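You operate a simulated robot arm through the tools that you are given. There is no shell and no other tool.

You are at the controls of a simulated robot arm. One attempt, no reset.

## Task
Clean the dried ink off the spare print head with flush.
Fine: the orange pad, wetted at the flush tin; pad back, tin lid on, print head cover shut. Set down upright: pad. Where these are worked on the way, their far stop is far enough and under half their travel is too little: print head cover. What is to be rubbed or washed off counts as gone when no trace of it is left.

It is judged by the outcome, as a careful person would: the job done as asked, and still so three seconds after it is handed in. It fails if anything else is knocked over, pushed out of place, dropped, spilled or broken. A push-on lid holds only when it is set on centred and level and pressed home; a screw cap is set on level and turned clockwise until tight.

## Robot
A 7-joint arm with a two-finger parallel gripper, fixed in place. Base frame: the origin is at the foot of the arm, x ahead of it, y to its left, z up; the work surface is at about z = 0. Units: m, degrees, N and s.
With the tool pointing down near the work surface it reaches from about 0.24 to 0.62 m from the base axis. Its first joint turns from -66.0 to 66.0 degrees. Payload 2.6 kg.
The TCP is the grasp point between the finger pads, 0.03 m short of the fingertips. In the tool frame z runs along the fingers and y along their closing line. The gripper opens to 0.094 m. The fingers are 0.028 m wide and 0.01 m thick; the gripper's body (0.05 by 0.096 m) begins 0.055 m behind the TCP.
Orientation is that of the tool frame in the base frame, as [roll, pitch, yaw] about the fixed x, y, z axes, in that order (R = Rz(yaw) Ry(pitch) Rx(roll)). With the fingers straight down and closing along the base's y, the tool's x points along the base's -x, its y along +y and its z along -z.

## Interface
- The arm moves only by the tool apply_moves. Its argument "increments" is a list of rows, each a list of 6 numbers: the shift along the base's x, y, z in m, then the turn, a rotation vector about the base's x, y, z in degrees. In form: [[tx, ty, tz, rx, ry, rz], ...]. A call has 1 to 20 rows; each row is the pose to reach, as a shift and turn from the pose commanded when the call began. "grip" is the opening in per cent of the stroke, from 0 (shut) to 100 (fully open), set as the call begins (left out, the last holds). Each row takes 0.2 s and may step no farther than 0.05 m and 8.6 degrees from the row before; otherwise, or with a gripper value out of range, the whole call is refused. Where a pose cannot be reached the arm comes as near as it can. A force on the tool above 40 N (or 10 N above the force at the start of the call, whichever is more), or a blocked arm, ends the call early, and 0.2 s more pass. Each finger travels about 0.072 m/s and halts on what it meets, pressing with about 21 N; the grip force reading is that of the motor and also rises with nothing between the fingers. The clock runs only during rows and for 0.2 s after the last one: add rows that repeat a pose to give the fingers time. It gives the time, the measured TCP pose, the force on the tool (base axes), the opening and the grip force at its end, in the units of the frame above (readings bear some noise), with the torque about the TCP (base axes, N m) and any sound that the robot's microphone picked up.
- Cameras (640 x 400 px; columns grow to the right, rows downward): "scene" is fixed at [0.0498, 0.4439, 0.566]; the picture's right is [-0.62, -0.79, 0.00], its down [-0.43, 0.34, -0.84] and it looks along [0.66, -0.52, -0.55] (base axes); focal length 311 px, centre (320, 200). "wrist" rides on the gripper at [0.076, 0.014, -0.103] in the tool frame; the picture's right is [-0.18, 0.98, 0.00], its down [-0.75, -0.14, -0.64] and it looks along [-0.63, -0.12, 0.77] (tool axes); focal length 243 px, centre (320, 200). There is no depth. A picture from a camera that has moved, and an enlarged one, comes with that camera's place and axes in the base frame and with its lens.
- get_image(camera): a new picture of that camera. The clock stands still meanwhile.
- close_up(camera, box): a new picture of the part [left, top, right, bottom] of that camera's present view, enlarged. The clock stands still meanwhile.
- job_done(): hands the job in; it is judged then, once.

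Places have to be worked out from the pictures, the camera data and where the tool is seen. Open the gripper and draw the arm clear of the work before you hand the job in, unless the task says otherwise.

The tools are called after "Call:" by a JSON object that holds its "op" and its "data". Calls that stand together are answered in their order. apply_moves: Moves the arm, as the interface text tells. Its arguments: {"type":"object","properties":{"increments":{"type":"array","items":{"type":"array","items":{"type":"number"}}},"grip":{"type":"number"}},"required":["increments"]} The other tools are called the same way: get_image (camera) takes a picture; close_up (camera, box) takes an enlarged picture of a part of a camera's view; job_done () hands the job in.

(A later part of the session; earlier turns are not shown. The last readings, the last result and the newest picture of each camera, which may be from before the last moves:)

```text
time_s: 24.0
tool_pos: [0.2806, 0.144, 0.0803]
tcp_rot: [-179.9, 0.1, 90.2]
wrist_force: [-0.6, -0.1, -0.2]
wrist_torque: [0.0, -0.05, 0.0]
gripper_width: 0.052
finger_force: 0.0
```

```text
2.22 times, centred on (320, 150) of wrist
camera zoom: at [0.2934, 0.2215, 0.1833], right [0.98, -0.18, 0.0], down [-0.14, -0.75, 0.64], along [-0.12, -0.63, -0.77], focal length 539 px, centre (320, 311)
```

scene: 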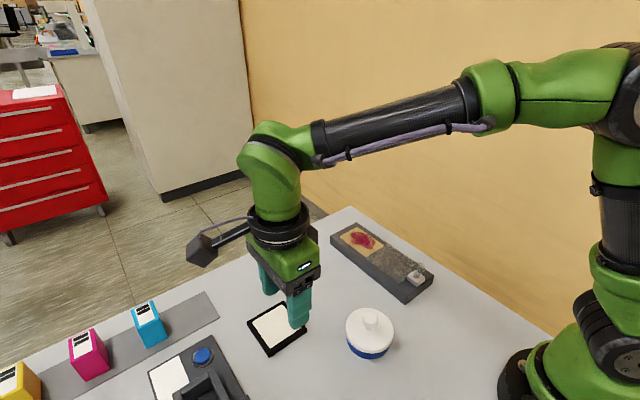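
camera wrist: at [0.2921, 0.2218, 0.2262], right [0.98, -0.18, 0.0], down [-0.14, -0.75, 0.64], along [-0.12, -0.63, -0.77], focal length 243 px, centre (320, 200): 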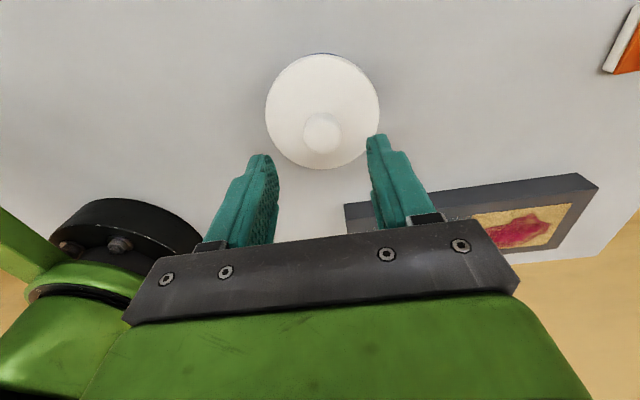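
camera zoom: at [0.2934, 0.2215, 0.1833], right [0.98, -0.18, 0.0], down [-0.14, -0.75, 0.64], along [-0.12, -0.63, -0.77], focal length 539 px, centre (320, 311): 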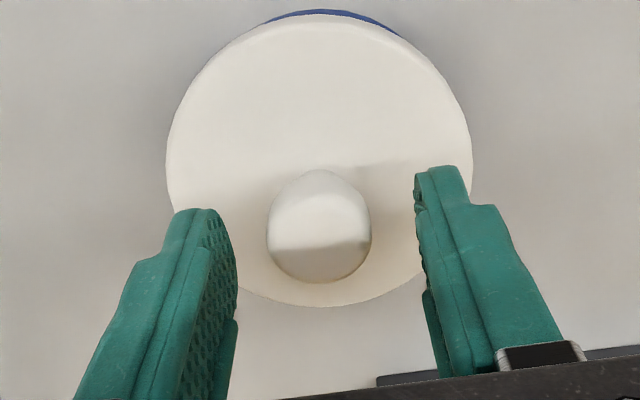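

The lid settled back on the tin, loose. I'll go down to the deeper grip height, close fully, and check the hold before lifting.

Call:
{"op": "apply_moves", "data": {"increments": [[-0.001, 0.001, -0.004, 0, 0, 0], [-0.001, 0.001, -0.007, 0, 0, 0], [-0.001, 0.001, -0.007, 0, 0, 0]]}}

Call:
{"op": "apply_moves", "data": {"increments": [[0, 0, 0, 0, 0, 0], [0, 0, 0, 0, 0, 0], [0, 0, 0, 0, 0, 0], [0, 0, 0, 0, 0, 0]], "grip": 0}}

Call:
{"op": "close_up", "data": {"camera": "scene", "box": [310, 260, 430, 370]}}

Call:
{"op": "close_up", "data": {"camera": "wrist", "box": [220, 60, 420, 240]}}

```text
time_s: 24.8
tool_pos: [0.2789, 0.1451, 0.0738]
tcp_rot: [-179.9, 0.0, 90.4]
wrist_force: [0.7, -0.3, 0.5]
wrist_torque: [0.03, 0.01, 0.02]
gripper_width: 0.0518
finger_force: 0.0
```

```text
time_s: 25.8
tool_pos: [0.2788, 0.1453, 0.0742]
tcp_rot: [-179.9, 0.0, 90.3]
wrist_force: [0.1, -0.5, -0.7]
wrist_torque: [0.03, 0.01, 0.02]
gripper_width: 0.027
finger_force: 21.1
```

```text
3.64 times, centred on (370, 315) of scene
camera zoom: at [0.0498, 0.4439, 0.566], right [-0.62, -0.79, 0.0], down [-0.43, 0.34, -0.84], along [0.66, -0.52, -0.55], focal length 1131 px, centre (138, -218)
```

zoom: 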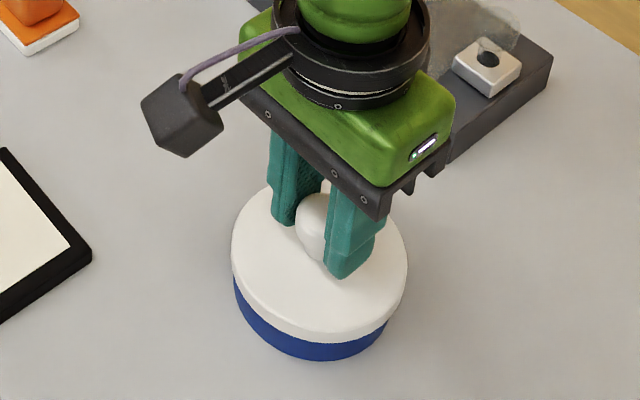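

```text
2.22 times, centred on (320, 150) of wrist
camera zoom: at [0.2925, 0.2227, 0.1763], right [0.98, -0.18, 0.0], down [-0.14, -0.75, 0.64], along [-0.12, -0.63, -0.77], focal length 539 px, centre (320, 311)
```

zoom: 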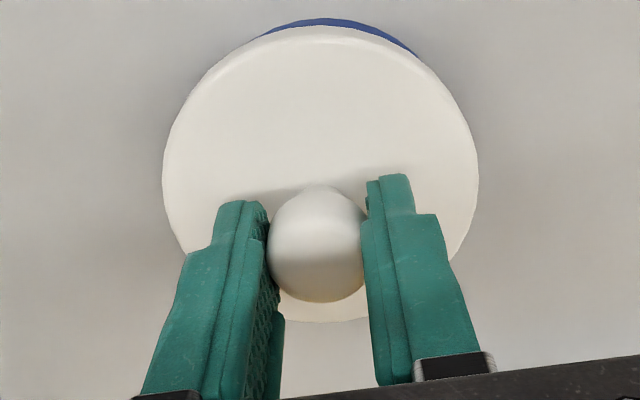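

The knob is gripped at 27 mm with 21 N. I'll lift 6 mm slowly and check for slip.

Call:
{"op": "apply_moves", "data": {"increments": [[0, 0, 0.001, 0, 0, 0], [0, 0, 0.002, 0, 0, 0], [0, 0, 0.003, 0, 0, 0], [0, 0, 0.004, 0, 0, 0], [0, 0, 0.005, 0, 0, 0], [0, 0, 0.006, 0, 0, 0]]}}

Call:
{"op": "close_up", "data": {"camera": "scene", "box": [310, 260, 430, 370]}}

Call:
{"op": "close_up", "data": {"camera": "wrist", "box": [220, 60, 420, 240]}}

```text
time_s: 27.2
tool_pos: [0.2777, 0.1464, 0.0795]
tcp_rot: [-179.9, 0.0, 90.3]
wrist_force: [0.1, -0.5, -0.6]
wrist_torque: [0.02, 0.03, 0.0]
gripper_width: 0.0268
finger_force: 20.7
```

```text
3.64 times, centred on (370, 315) of scene
camera zoom: at [0.0498, 0.4439, 0.566], right [-0.62, -0.79, 0.0], down [-0.43, 0.34, -0.84], along [0.66, -0.52, -0.55], focal length 1131 px, centre (138, -218)
```

zoom: 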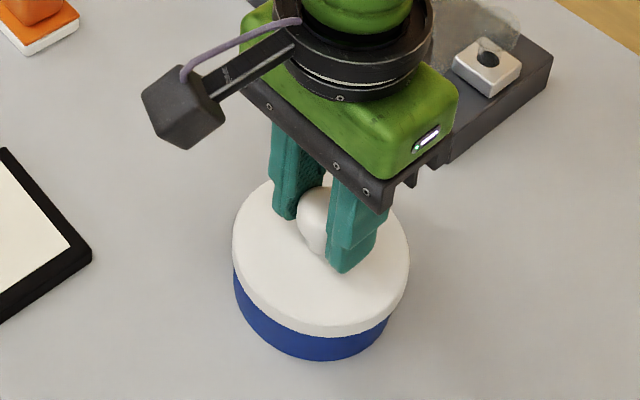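

```text
2.22 times, centred on (320, 150) of wrist
camera zoom: at [0.2919, 0.2229, 0.1823], right [0.98, -0.18, 0.0], down [-0.14, -0.75, 0.64], along [-0.12, -0.63, -0.77], focal length 539 px, centre (320, 311)
```

zoom: 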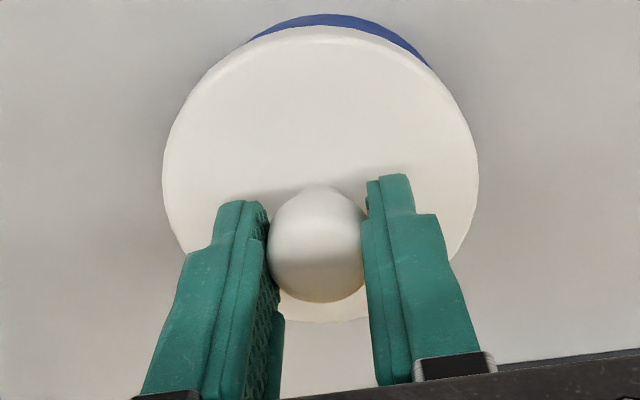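

The lid now rises with the gripper and there's no slip. I'll keep lifting gently.

Call:
{"op": "apply_moves", "data": {"increments": [[0, 0, 0.002, 0, 0, 0], [0, 0, 0.004, 0, 0, 0], [0, 0, 0.006, 0, 0, 0], [0, 0, 0.008, 0, 0, 0], [0, 0, 0.01, 0, 0, 0], [0, 0, 0.013, 0, 0, 0], [0, 0, 0.016, 0, 0, 0], [0, 0, 0.02, 0, 0, 0], [0, 0, 0.025, 0, 0, 0]]}}

Call:
{"op": "close_up", "data": {"camera": "scene", "box": [310, 260, 430, 370]}}

Call:
{"op": "close_up", "data": {"camera": "wrist", "box": [220, 60, 420, 240]}}

```text
time_s: 29.2
tool_pos: [0.2799, 0.145, 0.1043]
tcp_rot: [-179.8, 0.0, 90.2]
wrist_force: [0.5, -0.2, -1.7]
wrist_torque: [0.0, 0.02, 0.02]
gripper_width: 0.027
finger_force: 20.8
```

```text
3.64 times, centred on (370, 315) of scene
camera zoom: at [0.0498, 0.4439, 0.566], right [-0.62, -0.79, 0.0], down [-0.43, 0.34, -0.84], along [0.66, -0.52, -0.55], focal length 1131 px, centre (138, -218)
```

zoom: 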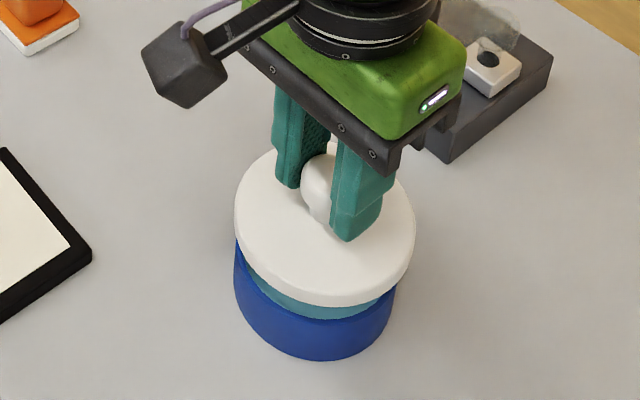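

```text
2.22 times, centred on (320, 150) of wrist
camera zoom: at [0.2922, 0.2227, 0.2073], right [0.98, -0.18, 0.0], down [-0.14, -0.75, 0.64], along [-0.12, -0.63, -0.77], focal length 539 px, centre (320, 311)
```

zoom: 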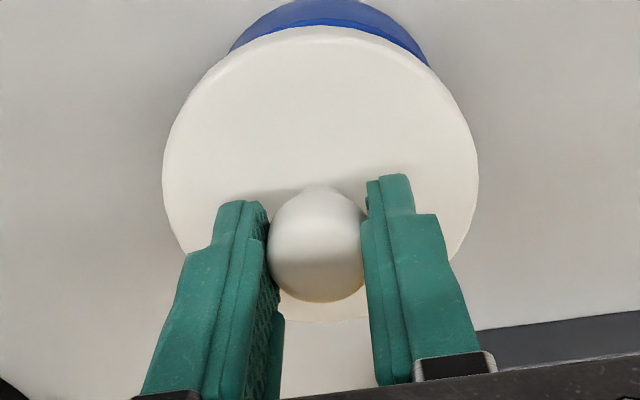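

The lid is off and the tin is open with liquid inside. I'll raise the lid and carry it level to a clear spot on the table near (0.41, 0.115).

Call:
{"op": "apply_moves", "data": {"increments": [[0, 0, 0.01, 0, 0, 0], [0, 0, 0.025, 0, 0, 0], [0, 0, 0.04, 0, 0, 0], [0.01, -0.003, 0.045, 0, 0, 0], [0.03, -0.006, 0.045, 0, 0, 0], [0.05, -0.01, 0.045, 0, 0, 0], [0.07, -0.015, 0.045, 0, 0, 0], [0.09, -0.02, 0.045, 0, 0, 0], [0.11, -0.025, 0.045, 0, 0, 0], [0.125, -0.03, 0.04, 0, 0, 0], [0.13, -0.03, 0.03, 0, 0, 0], [0.13, -0.03, 0.01, 0, 0, 0], [0.13, -0.03, -0.01, 0, 0, 0], [0.13, -0.03, -0.025, 0, 0, 0], [0.13, -0.03, -0.035, 0, 0, 0], [0.13, -0.03, -0.04, 0, 0, 0]]}}

Call:
{"op": "get_image", "data": {"camera": "scene"}}

Call:
{"op": "get_image", "data": {"camera": "wrist"}}

```text
time_s: 32.6
tool_pos: [0.4068, 0.1156, 0.0632]
tcp_rot: [-179.9, 0.0, 90.3]
wrist_force: [1.0, -0.3, -0.2]
wrist_torque: [0.04, -0.02, 0.0]
gripper_width: 0.0267
finger_force: 20.8
```

```text
taken
```

scene: 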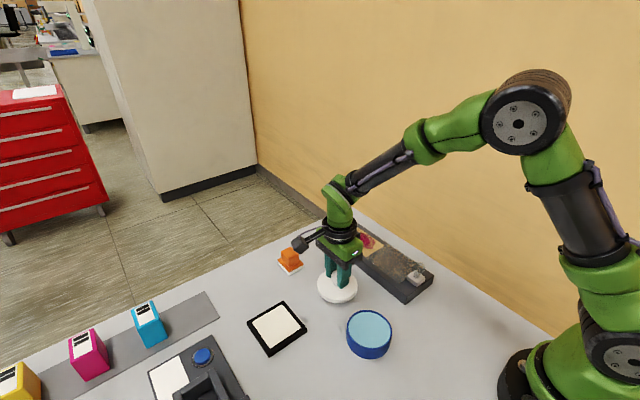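

```text
taken
camera wrist: at [0.4217, 0.1932, 0.1667], right [0.98, -0.18, 0.0], down [-0.14, -0.75, 0.64], along [-0.12, -0.63, -0.77], focal length 243 px, centre (320, 200)
```

wrist: 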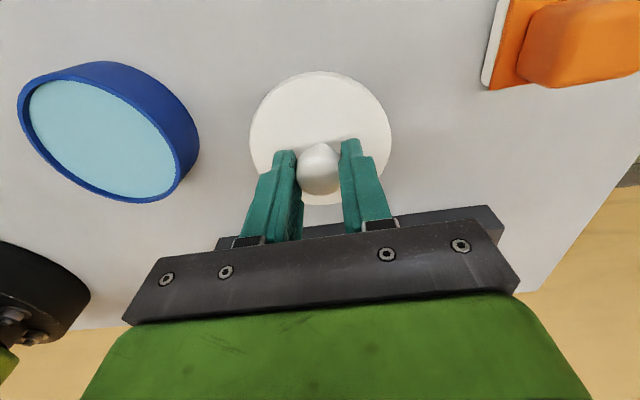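

The lid is level and about 2 cm above the table. I'll lower it gently in small steps, watching for contact.

Call:
{"op": "apply_moves", "data": {"increments": [[0, 0, -0.003, 0, 0, 0], [0, 0, -0.006, 0, 0, 0], [0, 0, -0.008, 0, 0, 0], [0, 0, -0.01, 0, 0, 0], [0, 0, -0.01, 0, 0, 0]]}}

Call:
{"op": "close_up", "data": {"camera": "scene", "box": [280, 230, 400, 330]}}

```text
time_s: 33.8
tool_pos: [0.4071, 0.1158, 0.0531]
tcp_rot: [-179.9, 0.0, 90.3]
wrist_force: [-0.2, 0.0, -0.8]
wrist_torque: [-0.01, 0.05, 0.02]
gripper_width: 0.027
finger_force: 20.7
```

```text
4.00 times, centred on (340, 280) of scene
camera zoom: at [0.0498, 0.4439, 0.566], right [-0.62, -0.79, 0.0], down [-0.43, 0.34, -0.84], along [0.66, -0.52, -0.55], focal length 1245 px, centre (240, -120)
```

zoom: 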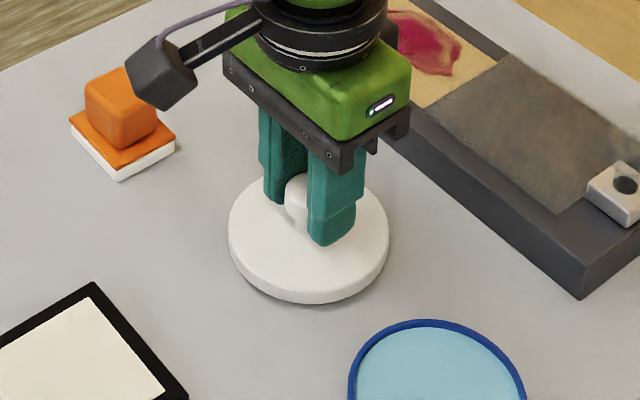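

It's nearly touching. I'll continue at 1 mm per step.

Call:
{"op": "apply_moves", "data": {"increments": [[0, 0, -0.001, 0, 0, 0], [0, 0, -0.002, 0, 0, 0], [0, 0, -0.003, 0, 0, 0], [0, 0, -0.004, 0, 0, 0], [0, 0, -0.004, 0, 0, 0]]}}

Call:
{"op": "close_up", "data": {"camera": "scene", "box": [280, 230, 400, 330]}}

```text
time_s: 35.0
tool_pos: [0.4085, 0.1168, 0.0507]
tcp_rot: [-179.9, 0.0, 90.3]
wrist_force: [0.2, 0.1, -0.5]
wrist_torque: [-0.01, 0.03, -0.02]
gripper_width: 0.0267
finger_force: 21.3
```

```text
4.00 times, centred on (340, 280) of scene
camera zoom: at [0.0498, 0.4439, 0.566], right [-0.62, -0.79, 0.0], down [-0.43, 0.34, -0.84], along [0.66, -0.52, -0.55], focal length 1245 px, centre (240, -120)
```

zoom: 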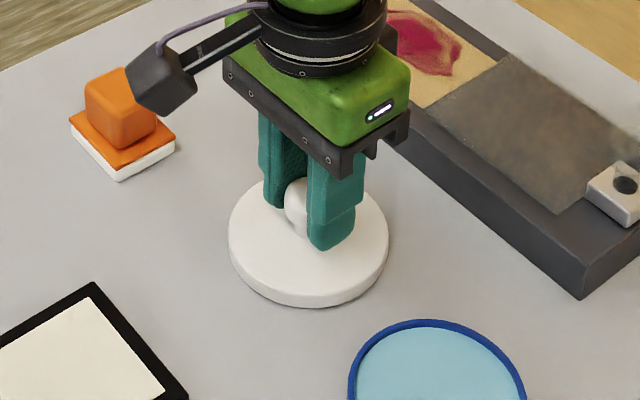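

There's still no contact force, so I'll continue down.

Call:
{"op": "apply_moves", "data": {"increments": [[0, 0, -0.001, 0, 0, 0], [0, 0, -0.002, 0, 0, 0], [0, 0, -0.003, 0, 0, 0], [0, 0, -0.003, 0, 0, 0]]}}

Call:
{"op": "close_up", "data": {"camera": "scene", "box": [280, 230, 400, 330]}}

```text
time_s: 36.0
tool_pos: [0.4068, 0.1151, 0.0474]
tcp_rot: [-179.9, 0.0, 90.4]
wrist_force: [0.1, -0.4, -0.7]
wrist_torque: [0.03, 0.0, -0.01]
gripper_width: 0.0267
finger_force: 21.0
```

```text
4.00 times, centred on (340, 280) of scene
camera zoom: at [0.0498, 0.4439, 0.566], right [-0.62, -0.79, 0.0], down [-0.43, 0.34, -0.84], along [0.66, -0.52, -0.55], focal length 1245 px, centre (240, -120)
```

zoom: 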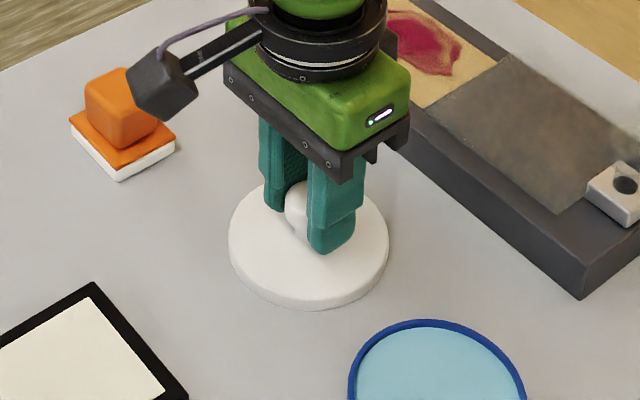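

The lid's edge now projects to about table level. I'll take a few more 1 mm steps to confirm contact.

Call:
{"op": "apply_moves", "data": {"increments": [[0, 0, -0.001, 0, 0, 0], [0, 0, -0.002, 0, 0, 0], [0, 0, -0.002, 0, 0, 0]]}}

Call:
{"op": "close_up", "data": {"camera": "wrist", "box": [220, 60, 420, 240]}}

```text
time_s: 36.8
tool_pos: [0.4085, 0.116, 0.0441]
tcp_rot: [-179.8, 0.0, 90.2]
wrist_force: [0.1, 0.1, -0.6]
wrist_torque: [0.01, -0.03, 0.01]
gripper_width: 0.0266
finger_force: 21.2
```

```text
2.22 times, centred on (320, 150) of wrist
camera zoom: at [0.4221, 0.1929, 0.1484], right [0.98, -0.18, 0.0], down [-0.14, -0.75, 0.64], along [-0.12, -0.63, -0.77], focal length 539 px, centre (320, 311)
```

zoom: 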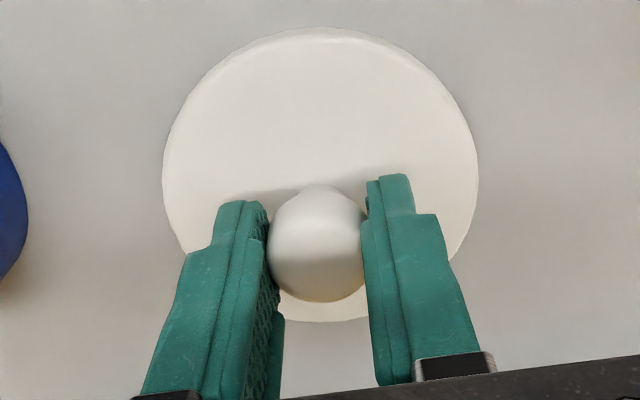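

Still no force reading, so I'll take a few more 1 mm steps.

Call:
{"op": "apply_moves", "data": {"increments": [[0, 0, -0.001, 0, 0, 0], [0, 0, -0.002, 0, 0, 0], [0, 0, -0.002, 0, 0, 0]]}}

Call:
{"op": "close_up", "data": {"camera": "scene", "box": [300, 260, 380, 320]}}

```text
time_s: 37.6
tool_pos: [0.4086, 0.1172, 0.0433]
tcp_rot: [-180.0, 0.0, 90.2]
wrist_force: [0.5, -0.3, -0.3]
wrist_torque: [0.01, 0.01, 0.01]
gripper_width: 0.0267
finger_force: 21.0
```

```text
6.67 times, centred on (340, 290) of scene
camera zoom: at [0.0498, 0.4439, 0.566], right [-0.62, -0.79, 0.0], down [-0.43, 0.34, -0.84], along [0.66, -0.52, -0.55], focal length 2074 px, centre (187, -400)
```

zoom: 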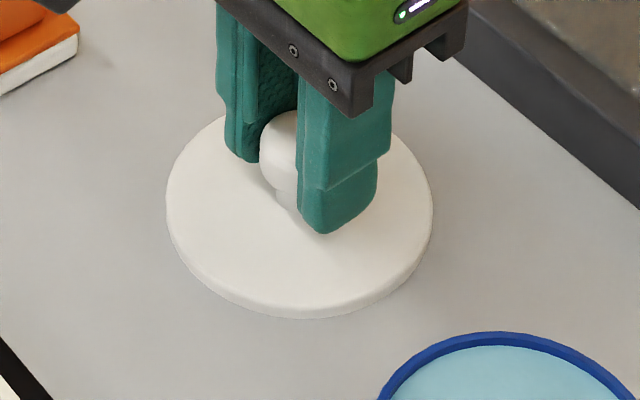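

Call:
{"op": "apply_moves", "data": {"increments": [[0, 0, -0.001, 0, 0, 0], [0, 0, -0.002, 0, 0, 0], [0, 0, -0.003, 0, 0, 0], [0, 0, -0.003, 0, 0, 0]]}}

Call:
{"op": "close_up", "data": {"camera": "scene", "box": [300, 260, 380, 320]}}

Call:
{"op": "close_up", "data": {"camera": "wrist", "box": [220, 60, 420, 240]}}

```text
time_s: 38.6
tool_pos: [0.4089, 0.1163, 0.0416]
tcp_rot: [180.0, 0.1, 90.3]
wrist_force: [-4.4, -1.8, 14.9]
wrist_torque: [-0.14, 0.14, -0.01]
gripper_width: 0.0265
finger_force: 20.7
```

```text
6.67 times, centred on (340, 290) of scene
camera zoom: at [0.0497, 0.4439, 0.566], right [-0.62, -0.79, 0.0], down [-0.43, 0.34, -0.84], along [0.66, -0.52, -0.55], focal length 2074 px, centre (187, -400)
```

zoom: 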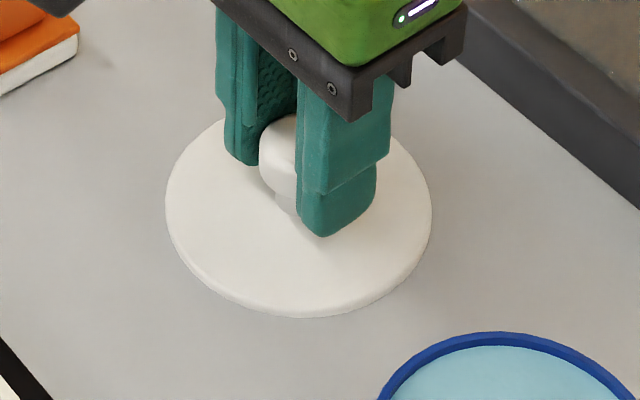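

```text
2.22 times, centred on (320, 150) of wrist
camera zoom: at [0.4225, 0.1927, 0.1442], right [0.98, -0.18, 0.0], down [-0.14, -0.75, 0.64], along [-0.12, -0.63, -0.77], focal length 539 px, centre (320, 311)
```

zoom: 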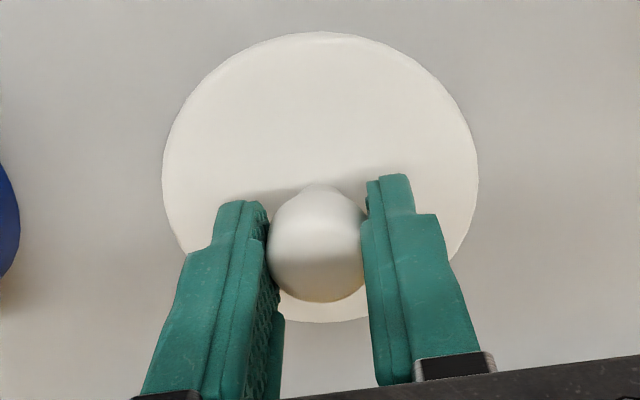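

Contact confirmed at 15 N with TCP z ≈ 0.0415, so the lid is flat on the table. I'll ease up 1 mm, release, and rise.

Call:
{"op": "apply_moves", "data": {"increments": [[0, 0, 0.001, 0, 0, 0], [0, 0, 0.001, 0, 0, 0]]}}

Call:
{"op": "apply_moves", "data": {"increments": [[0, 0, 0, 0, 0, 0], [0, 0, 0, 0, 0, 0], [0, 0, 0.01, 0, 0, 0], [0, 0, 0.04, 0, 0, 0], [0, 0, 0.08, 0, 0, 0], [0, 0, 0.12, 0, 0, 0], [0, 0, 0.12, 0, 0, 0]], "grip": 60}}

Call:
{"op": "get_image", "data": {"camera": "scene"}}

Call:
{"op": "get_image", "data": {"camera": "wrist"}}

```text
time_s: 39.2
tool_pos: [0.4081, 0.1156, 0.0408]
tcp_rot: [-179.9, 0.0, 90.3]
wrist_force: [1.4, 0.6, 3.0]
wrist_torque: [0.04, -0.14, -0.06]
gripper_width: 0.0263
finger_force: 21.2
```

```text
time_s: 40.8
tool_pos: [0.4077, 0.1171, 0.1627]
tcp_rot: [-179.9, 0.2, 90.3]
wrist_force: [-0.5, 0.3, -0.1]
wrist_torque: [0.05, -0.02, 0.0]
gripper_width: 0.0564
finger_force: 0.1
```

```text
taken
```

scene: 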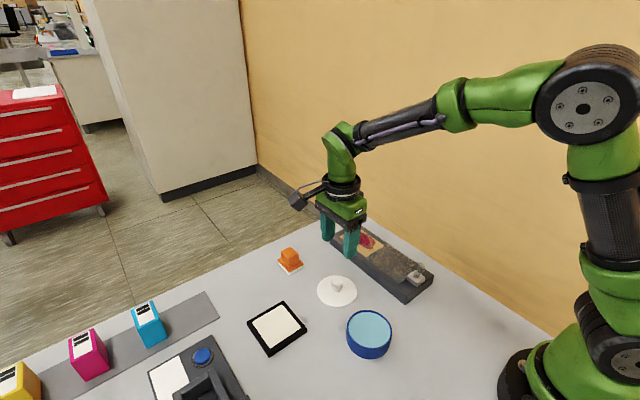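

```text
taken
camera wrist: at [0.4216, 0.1934, 0.2652], right [0.98, -0.18, 0.0], down [-0.14, -0.75, 0.64], along [-0.12, -0.63, -0.77], focal length 243 px, centre (320, 200)
```

wrist: 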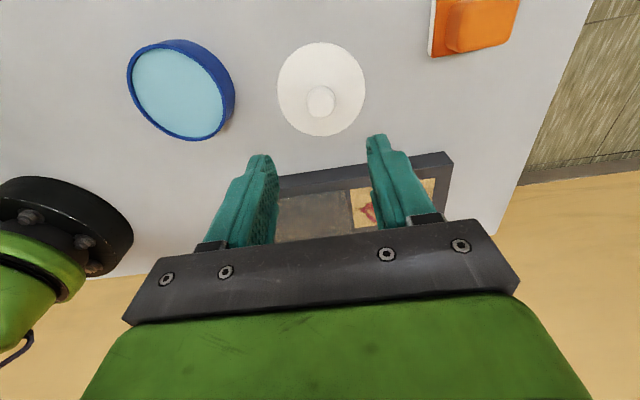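

The lid stands upright on the table at about (0.408, 0.116). Now I'll zoom in on the open tin and the pad to get exact centres.

Call:
{"op": "close_up", "data": {"camera": "scene", "box": [335, 300, 405, 365]}}

Call:
{"op": "close_up", "data": {"camera": "wrist", "box": [110, 20, 270, 160]}}

Call:
{"op": "close_up", "data": {"camera": "scene", "box": [265, 235, 315, 285]}}

```text
6.15 times, centred on (370, 332) of scene
camera zoom: at [0.0498, 0.4439, 0.566], right [-0.62, -0.79, 0.0], down [-0.43, 0.34, -0.84], along [0.66, -0.52, -0.55], focal length 1915 px, centre (12, -615)
```

zoom: 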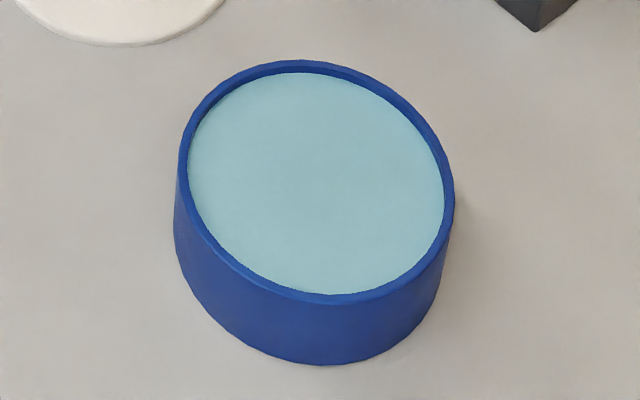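

```text
2.86 times, centred on (190, 90) of wrist
camera zoom: at [0.4216, 0.1934, 0.2652], right [0.98, -0.18, 0.0], down [-0.14, -0.75, 0.64], along [-0.12, -0.63, -0.77], focal length 693 px, centre (691, 514)
```

zoom: 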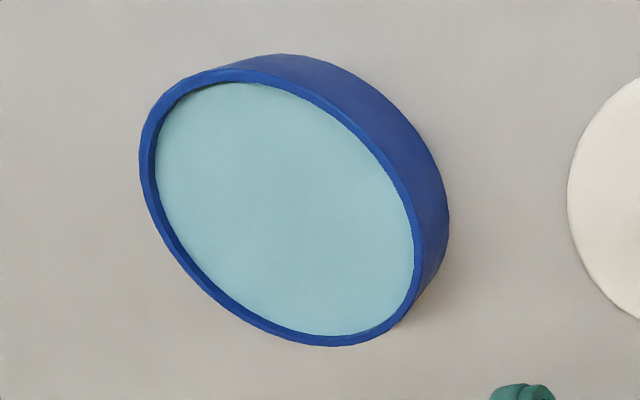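

```text
8.00 times, centred on (290, 260) of scene
camera zoom: at [0.0498, 0.4439, 0.566], right [-0.62, -0.79, 0.0], down [-0.43, 0.34, -0.84], along [0.66, -0.52, -0.55], focal length 2489 px, centre (560, -280)
```

zoom: 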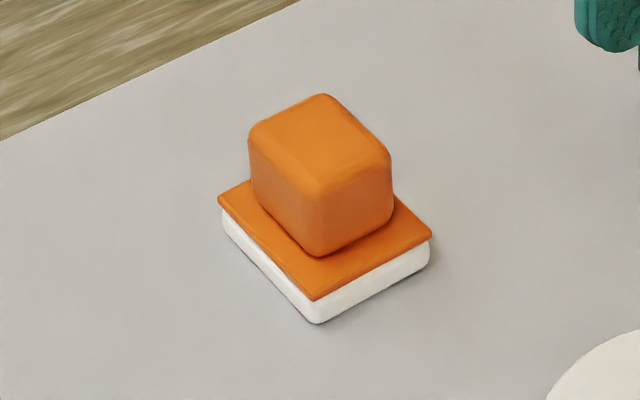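

The tin's inner diameter is about 79 mm, with the liquid a few mm below a rim at z ≈ 0.038. Its centre is near (0.280, 0.147). The pad looks about 50 × 44 mm with a block handle. I'll take a closer look at the pad from the +y side.

Call:
{"op": "apply_moves", "data": {"increments": [[0.03, 0.03, 0, 0, 0, 0], [0.06, 0.06, 0, 0, 0, 0], [0.09, 0.09, 0, 0, 0, 0], [0.12, 0.12, -0.005, 0, 0, 0], [0.13, 0.134, -0.01, 0, 0, 0], [0.13, 0.134, -0.01, 0, 0, 0]]}}

Call:
{"op": "get_image", "data": {"camera": "wrist"}}

Call:
{"op": "close_up", "data": {"camera": "wrist", "box": [270, 120, 390, 230]}}

```text
time_s: 42.2
tool_pos: [0.5377, 0.2522, 0.1498]
tcp_rot: [-179.8, 0.0, 90.3]
wrist_force: [0.4, -0.6, 0.1]
wrist_torque: [0.01, 0.0, -0.01]
gripper_width: 0.0563
finger_force: 0.1
```

```text
taken
camera wrist: at [0.5515, 0.3272, 0.2534], right [0.98, -0.18, 0.0], down [-0.14, -0.75, 0.64], along [-0.12, -0.63, -0.77], focal length 243 px, centre (320, 200)
```

wrist: 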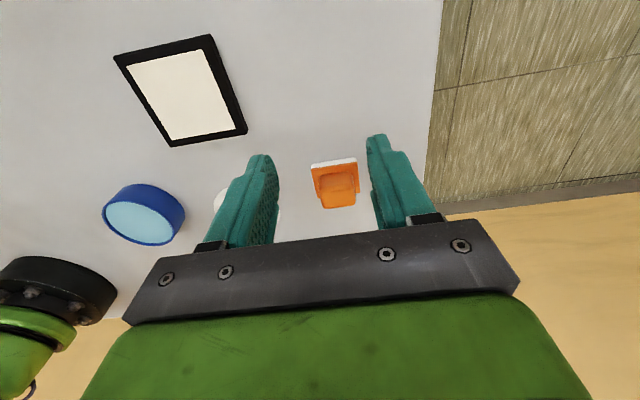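

```text
3.64 times, centred on (330, 175) of wrist
camera zoom: at [0.5515, 0.3272, 0.2534], right [0.98, -0.18, 0.0], down [-0.14, -0.75, 0.64], along [-0.12, -0.63, -0.77], focal length 882 px, centre (284, 291)
```

zoom: 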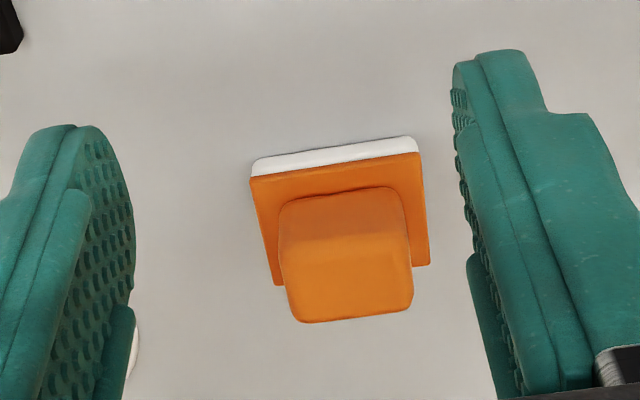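

The pad plate spans x 0.511–0.566 and y 0.131–0.177, so its centre is about (0.5385, 0.1535). The handle is about 37 × 28 mm with its top near z ≈ 0.042. I'll move over it and descend in stages.

Call:
{"op": "apply_moves", "data": {"increments": [[0, -0.03, 0, 0, 0, -0.3], [0, -0.065, 0, 0, 0, -0.3], [0.0, -0.0965, -0.01, 0, 0, -0.3], [0.0, -0.0965, -0.04, 0, 0, -0.3], [0.0, -0.0965, -0.065, 0, 0, -0.3], [0.0, -0.0965, -0.065, 0, 0, -0.3]], "grip": 60}}

Call:
{"op": "close_up", "data": {"camera": "wrist", "box": [220, 60, 420, 240]}}

Call:
{"op": "close_up", "data": {"camera": "scene", "box": [250, 200, 350, 290]}}

```text
time_s: 43.6
tool_pos: [0.5393, 0.1535, 0.0846]
tcp_rot: [-179.9, 0.0, 89.9]
wrist_force: [-0.2, 0.3, 0.1]
wrist_torque: [-0.01, 0.01, 0.02]
gripper_width: 0.0565
finger_force: 0.0
```

```text
2.22 times, centred on (320, 150) of wrist
camera zoom: at [0.5527, 0.2305, 0.1889], right [0.98, -0.18, 0.0], down [-0.14, -0.75, 0.64], along [-0.12, -0.63, -0.77], focal length 539 px, centre (320, 311)
```

zoom: 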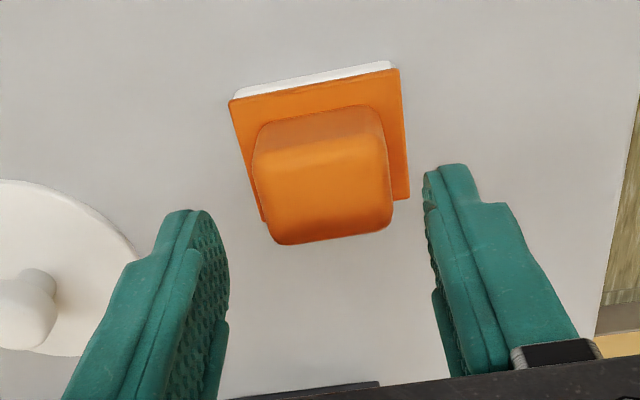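

```text
4.44 times, centred on (300, 245) of scene
camera zoom: at [0.0498, 0.4439, 0.566], right [-0.62, -0.79, 0.0], down [-0.43, 0.34, -0.84], along [0.66, -0.52, -0.55], focal length 1383 px, centre (409, 0)
```

zoom: 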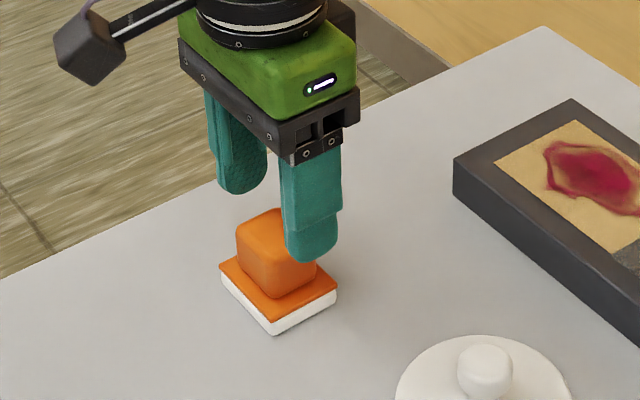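

The handle is centred between the fingers. I'll descend to TCP z ≈ 0.045, leaving the tips just above the pad plate.

Call:
{"op": "apply_moves", "data": {"increments": [[0.0003, 0, -0.015, 0, 0, 0], [0.0003, 0, -0.028, 0, 0, 0], [0.0003, 0, -0.036, 0, 0, 0], [0.0003, 0, -0.041, 0, 0, 0], [0.0003, 0, -0.041, 0, 0, 0]]}}

Call:
{"op": "close_up", "data": {"camera": "scene", "box": [250, 210, 340, 290]}}

Call:
{"op": "close_up", "data": {"camera": "wrist", "box": [220, 60, 420, 240]}}

```text
time_s: 44.8
tool_pos: [0.5392, 0.1549, 0.046]
tcp_rot: [179.9, 0.0, 89.9]
wrist_force: [-0.7, 0.3, 5.4]
wrist_torque: [0.0, -0.13, 0.0]
gripper_width: 0.056
finger_force: 0.1
```

```text
5.00 times, centred on (295, 250) of scene
camera zoom: at [0.0498, 0.4439, 0.566], right [-0.62, -0.79, 0.0], down [-0.43, 0.34, -0.84], along [0.66, -0.52, -0.55], focal length 1556 px, centre (445, -50)
```

zoom: 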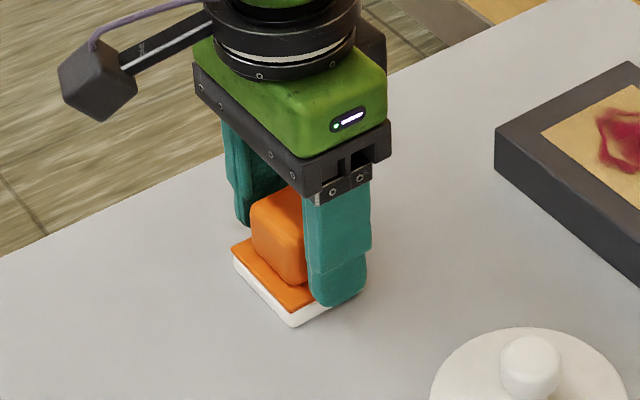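

```text
2.22 times, centred on (320, 150) of wrist
camera zoom: at [0.5531, 0.2304, 0.1487], right [0.98, -0.18, 0.0], down [-0.14, -0.75, 0.64], along [-0.12, -0.63, -0.77], focal length 539 px, centre (320, 311)
```

zoom: 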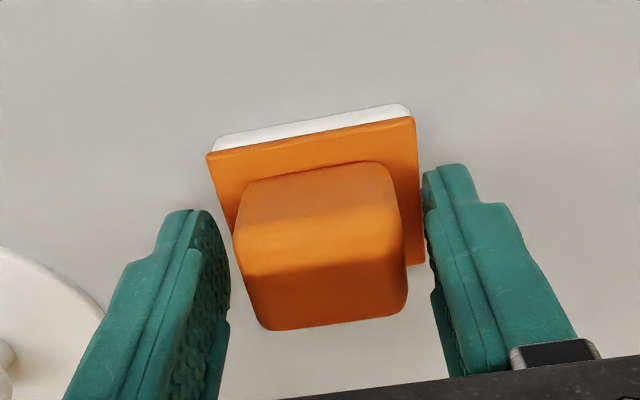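

A 5 N upward force shows one fingertip touching the plate edge, so the plate top is near z ≈ 0.015. I'll raise 3.5 mm before closing.

Call:
{"op": "apply_moves", "data": {"increments": [[0.0005, 0, 0.002, 0, 0, 0], [0.0005, 0, 0.0035, 0, 0, 0], [0.0005, 0, 0.0035, 0, 0, 0]]}}

Call:
{"op": "apply_moves", "data": {"increments": [[0, 0, 0, 0, 0, 0], [0, 0, 0, 0, 0, 0], [0, 0, 0, 0, 0, 0]], "grip": 10}}

Call:
{"op": "close_up", "data": {"camera": "wrist", "box": [220, 60, 420, 240]}}

Call:
{"op": "close_up", "data": {"camera": "scene", "box": [250, 210, 340, 290]}}

```text
time_s: 45.6
tool_pos: [0.5389, 0.1535, 0.0493]
tcp_rot: [-179.8, 0.0, 90.0]
wrist_force: [0.0, 0.6, -1.2]
wrist_torque: [-0.03, -0.01, -0.02]
gripper_width: 0.0564
finger_force: 0.0
```

```text
time_s: 46.4
tool_pos: [0.5391, 0.1526, 0.0508]
tcp_rot: [-179.9, 0.1, 89.9]
wrist_force: [-1.4, 0.6, 1.7]
wrist_torque: [0.0, 0.0, 0.01]
gripper_width: 0.0433
finger_force: 20.9
```

```text
2.22 times, centred on (320, 150) of wrist
camera zoom: at [0.5535, 0.2302, 0.1518], right [0.98, -0.18, 0.0], down [-0.14, -0.75, 0.64], along [-0.12, -0.63, -0.77], focal length 539 px, centre (320, 311)
```

zoom: 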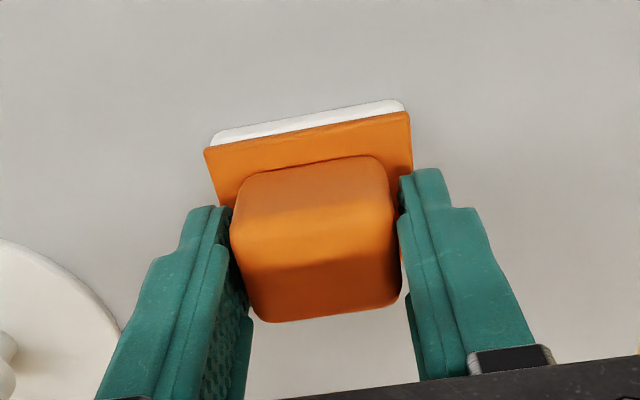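

```text
5.00 times, centred on (295, 250) of scene
camera zoom: at [0.0498, 0.4439, 0.566], right [-0.62, -0.79, 0.0], down [-0.43, 0.34, -0.84], along [0.66, -0.52, -0.55], focal length 1556 px, centre (445, -50)
```

zoom: 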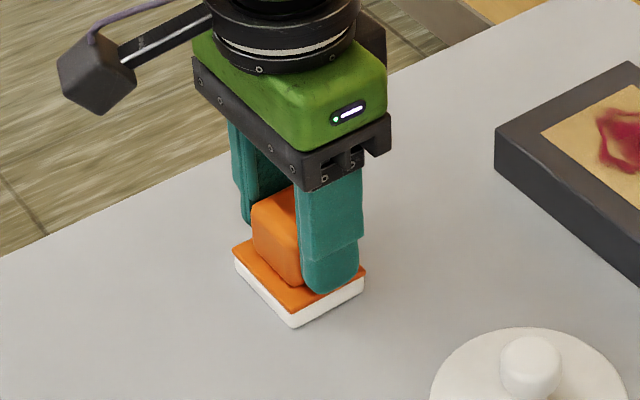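

The handle is gripped at 43 mm. I'll lift the pad straight up and check the hold.

Call:
{"op": "apply_moves", "data": {"increments": [[0, 0, 0.003, 0, 0, 0], [0, 0, 0.008, 0, 0, 0], [0, 0, 0.015, 0, 0, 0], [0, 0, 0.03, 0, 0, 0], [0, 0, 0.05, 0, 0, 0], [0, 0, 0.075, 0, 0, 0], [0, 0, 0.1, 0, 0, 0], [0, 0, 0.11, 0, 0, 0], [0, 0, 0.11, 0, 0, 0]]}}

Call:
{"op": "close_up", "data": {"camera": "wrist", "box": [220, 60, 420, 240]}}

Call:
{"op": "get_image", "data": {"camera": "scene"}}

```text
time_s: 48.4
tool_pos: [0.5389, 0.1521, 0.1588]
tcp_rot: [-180.0, -0.1, 90.0]
wrist_force: [-0.1, 0.3, -1.2]
wrist_torque: [0.03, -0.01, -0.02]
gripper_width: 0.0435
finger_force: 21.1
```

```text
2.22 times, centred on (320, 150) of wrist
camera zoom: at [0.5534, 0.2296, 0.2616], right [0.98, -0.18, 0.0], down [-0.14, -0.75, 0.64], along [-0.12, -0.63, -0.77], focal length 539 px, centre (320, 311)
```

zoom: 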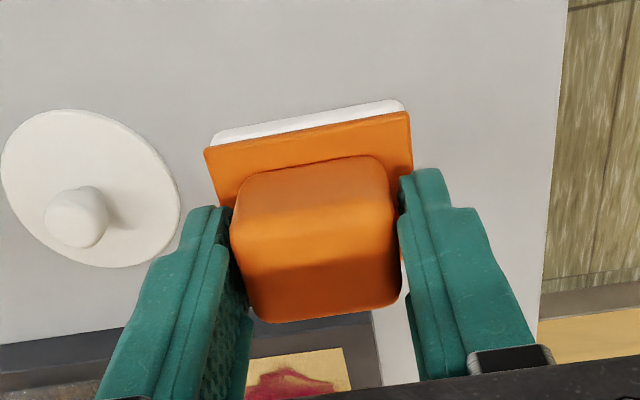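

```text
taken
```

scene: 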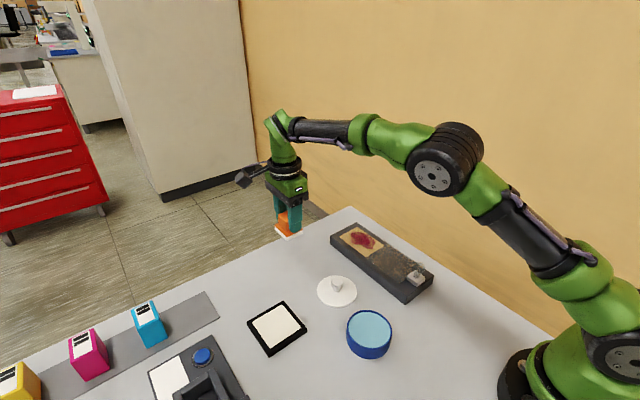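

The pad is held firmly. I'll carry it at height to above the tin.

Call:
{"op": "apply_moves", "data": {"increments": [[-0.02, 0, 0.005, 0, 0, 0], [-0.05, 0, 0.01, 0, 0, 0], [-0.08, -0.001, 0.01, 0, 0, 0], [-0.11, -0.002, 0.01, 0, 0, 0], [-0.14, -0.003, 0.01, 0, 0, 0], [-0.17, -0.004, 0.005, 0, 0, 0], [-0.2, -0.005, 0, 0, 0, 0], [-0.23, -0.006, -0.01, 0, 0, 0], [-0.25, -0.007, -0.02, 0, 0, 0], [-0.2592, -0.0075, -0.03, 0, 0, 0], [-0.2592, -0.0075, -0.035, 0, 0, 0], [-0.2592, -0.0075, -0.035, 0, 0, 0]]}}

Call:
{"op": "get_image", "data": {"camera": "wrist"}}

Call:
{"op": "close_up", "data": {"camera": "scene", "box": [320, 260, 420, 365]}}

```text
time_s: 51.0
tool_pos: [0.2805, 0.1444, 0.124]
tcp_rot: [-179.9, 0.0, 90.0]
wrist_force: [-0.1, -0.1, -1.4]
wrist_torque: [0.06, -0.02, -0.02]
gripper_width: 0.0433
finger_force: 20.4
```

```text
taken
camera wrist: at [0.2939, 0.2229, 0.2266], right [0.98, -0.18, 0.0], down [-0.14, -0.75, 0.64], along [-0.12, -0.63, -0.77], focal length 243 px, centre (320, 200)
```

wrist: 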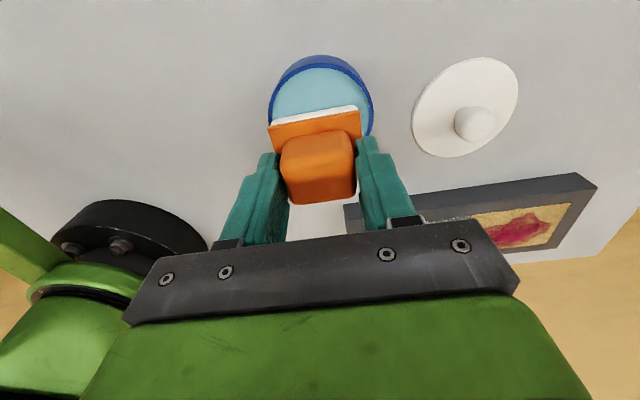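

```text
3.81 times, centred on (370, 312) of scene
camera zoom: at [0.0498, 0.4439, 0.566], right [-0.62, -0.79, 0.0], down [-0.43, 0.34, -0.84], along [0.66, -0.52, -0.55], focal length 1185 px, centre (130, -229)
```

zoom: 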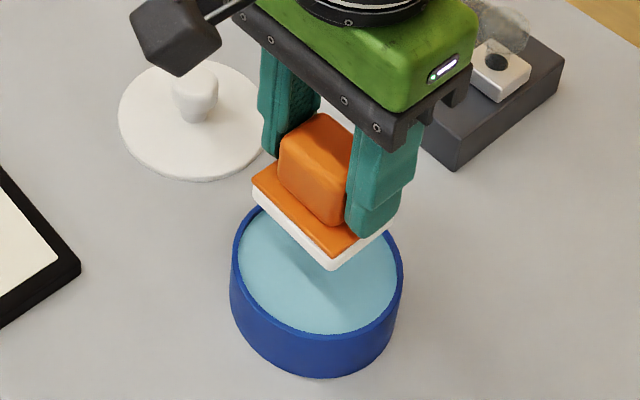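

The pad is above the tin. I'll zoom in to check the tin's centring against the tool axis, since the pad has little clearance in the mouth.

Call:
{"op": "close_up", "data": {"camera": "wrist", "box": [250, 40, 390, 150]}}

Call:
{"op": "close_up", "data": {"camera": "scene", "box": [340, 290, 400, 365]}}

```text
3.64 times, centred on (320, 95) of wrist
camera zoom: at [0.2939, 0.2229, 0.2266], right [0.98, -0.18, 0.0], down [-0.14, -0.75, 0.64], along [-0.12, -0.63, -0.77], focal length 882 px, centre (320, 582)
```

zoom: 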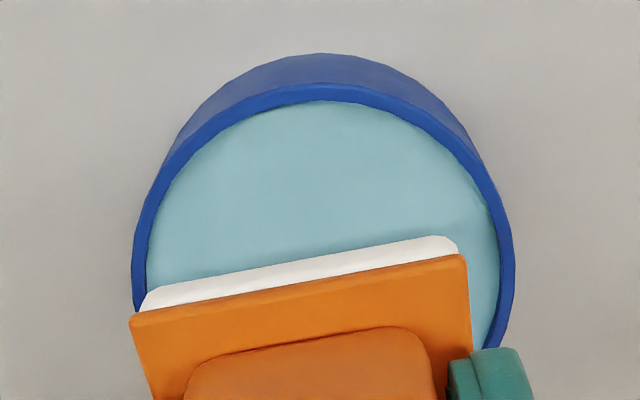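

```text
5.33 times, centred on (370, 328) of scene
camera zoom: at [0.0498, 0.4439, 0.566], right [-0.62, -0.79, 0.0], down [-0.43, 0.34, -0.84], along [0.66, -0.52, -0.55], focal length 1659 px, centre (53, -480)
```

zoom: 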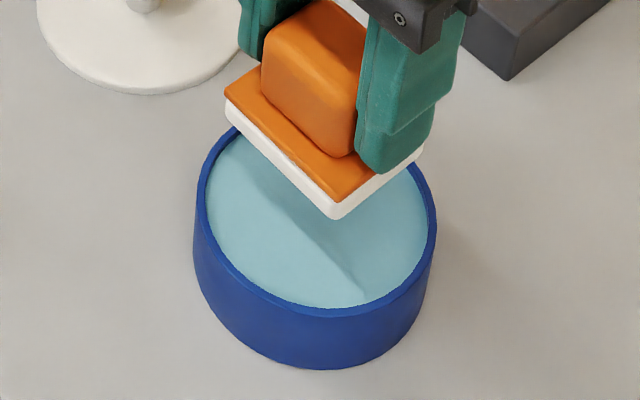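

By projection, the tin centre coincides with the tool axis to within about 0.5 mm. The pad sits about 2 mm toward +y of that axis, so I'll shift −1.8 mm in y and lower to just above the rim.

Call:
{"op": "apply_moves", "data": {"increments": [[0, -0.0018, -0.008, 0, 0, 0], [0, -0.0018, -0.018, 0, 0, 0], [0, -0.0018, -0.027, 0, 0, 0], [0, -0.0018, -0.033, 0, 0, 0], [0, -0.0018, -0.033, 0, 0, 0]]}}

Call:
{"op": "close_up", "data": {"camera": "wrist", "box": [240, 50, 400, 180]}}

Call:
{"op": "close_up", "data": {"camera": "scene", "box": [335, 285, 405, 365]}}

```text
time_s: 52.2
tool_pos: [0.2792, 0.1444, 0.0919]
tcp_rot: [-180.0, 0.0, 90.1]
wrist_force: [0.6, -0.3, -1.2]
wrist_torque: [-0.03, 0.0, -0.01]
gripper_width: 0.0434
finger_force: 21.2
```

```text
3.08 times, centred on (320, 115) of wrist
camera zoom: at [0.2941, 0.2205, 0.194], right [0.98, -0.18, 0.0], down [-0.14, -0.75, 0.64], along [-0.12, -0.63, -0.77], focal length 746 px, centre (320, 462)
```

zoom: 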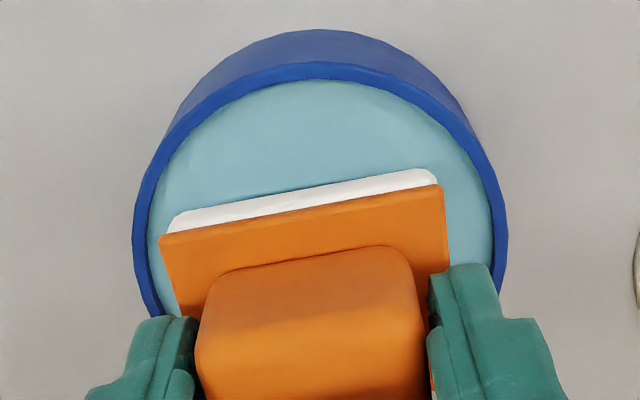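

```text
5.00 times, centred on (370, 325) of scene
camera zoom: at [0.0498, 0.4439, 0.566], right [-0.62, -0.79, 0.0], down [-0.43, 0.34, -0.84], along [0.66, -0.52, -0.55], focal length 1556 px, centre (70, -425)
```

zoom: 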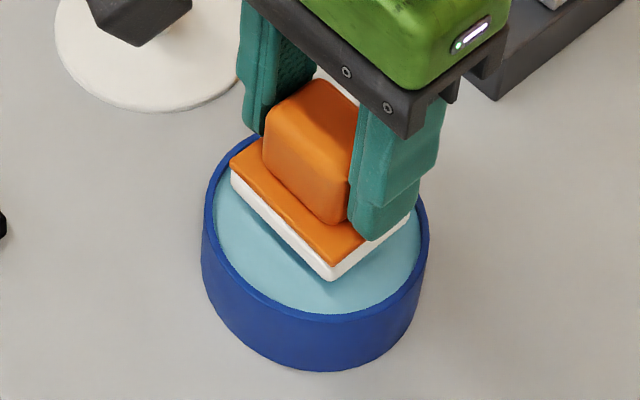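

The pad is well inside the mouth outline. I'll nudge +1 mm in y and lower slowly into the liquid, so the sole goes a few mm below the rim.

Call:
{"op": "apply_moves", "data": {"increments": [[0, 0.001, -0.002, 0, 0, 0], [0, 0.001, -0.004, 0, 0, 0], [0, 0.001, -0.006, 0, 0, 0], [0, 0.001, -0.007, 0, 0, 0], [0, 0.001, -0.008, 0, 0, 0], [0, 0.001, -0.008, 0, 0, 0]]}}

Call:
{"op": "close_up", "data": {"camera": "scene", "box": [335, 285, 405, 365]}}

Call:
{"op": "close_up", "data": {"camera": "wrist", "box": [240, 50, 400, 180]}}

```text
time_s: 53.6
tool_pos: [0.2798, 0.1436, 0.0829]
tcp_rot: [-179.9, -0.1, 90.0]
wrist_force: [0.6, 0.5, -1.3]
wrist_torque: [-0.01, 0.02, 0.01]
gripper_width: 0.0435
finger_force: 20.9
```

```text
5.00 times, centred on (370, 325) of scene
camera zoom: at [0.0498, 0.4439, 0.566], right [-0.62, -0.79, 0.0], down [-0.43, 0.34, -0.84], along [0.66, -0.52, -0.55], focal length 1556 px, centre (70, -425)
```

zoom: 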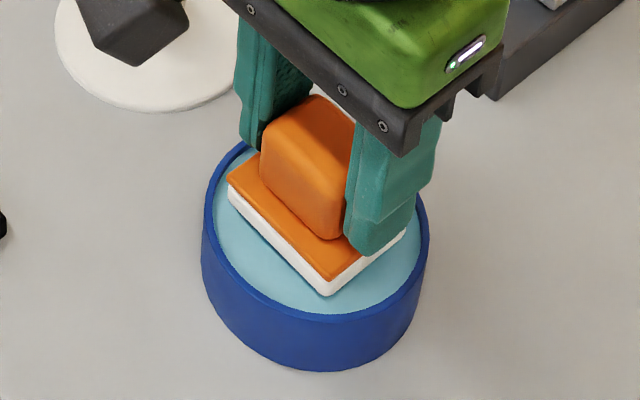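

```text
3.08 times, centred on (320, 115) of wrist
camera zoom: at [0.2941, 0.2213, 0.1857], right [0.98, -0.18, 0.0], down [-0.14, -0.75, 0.64], along [-0.12, -0.63, -0.77], focal length 746 px, centre (320, 462)
```

zoom: 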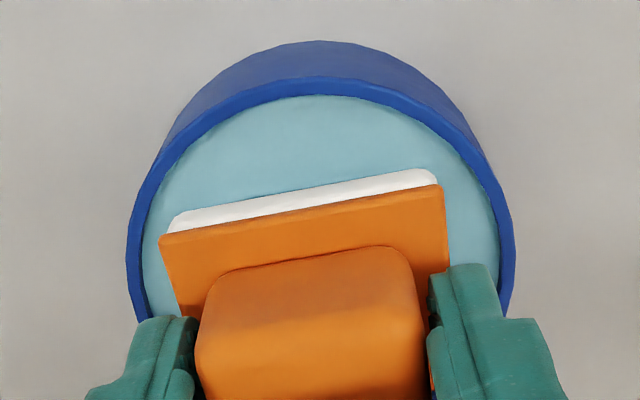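

The sole is near the liquid surface, with clearance all round. I'll go 4 mm deeper.

Call:
{"op": "apply_moves", "data": {"increments": [[0, 0, -0.001, 0, 0, 0], [0, 0, -0.002, 0, 0, 0], [0, 0, -0.003, 0, 0, 0], [0, 0, -0.004, 0, 0, 0], [0, 0, -0.004, 0, 0, 0]]}}

Call:
{"op": "close_up", "data": {"camera": "scene", "box": [335, 285, 405, 365]}}

Call:
{"op": "close_up", "data": {"camera": "wrist", "box": [240, 50, 400, 180]}}

```text
time_s: 54.8
tool_pos: [0.2805, 0.1448, 0.078]
tcp_rot: [-180.0, 0.1, 90.0]
wrist_force: [-2.9, -0.7, 15.4]
wrist_torque: [0.05, 0.06, -0.04]
gripper_width: 0.0434
finger_force: 20.9
```

```text
5.00 times, centred on (370, 325) of scene
camera zoom: at [0.0498, 0.4439, 0.566], right [-0.62, -0.79, 0.0], down [-0.43, 0.34, -0.84], along [0.66, -0.52, -0.55], focal length 1556 px, centre (70, -425)
```

zoom: 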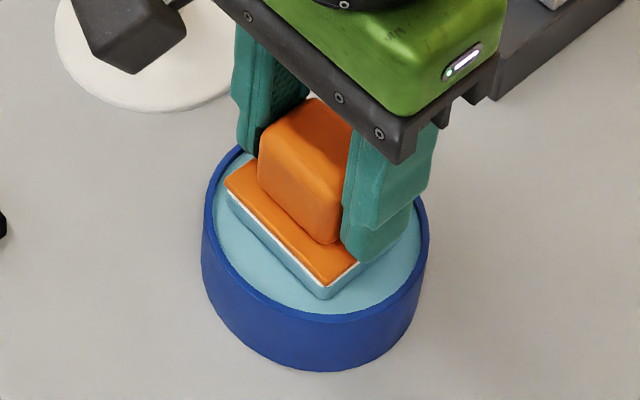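

```text
3.08 times, centred on (320, 115) of wrist
camera zoom: at [0.2942, 0.2221, 0.1826], right [0.98, -0.18, 0.0], down [-0.14, -0.75, 0.64], along [-0.12, -0.63, -0.77], focal length 746 px, centre (320, 462)
```

zoom: 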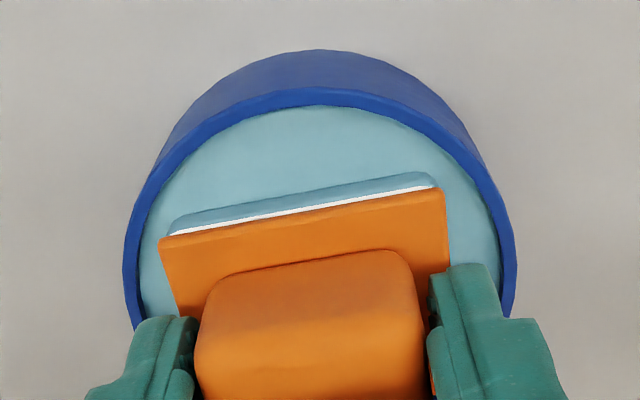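

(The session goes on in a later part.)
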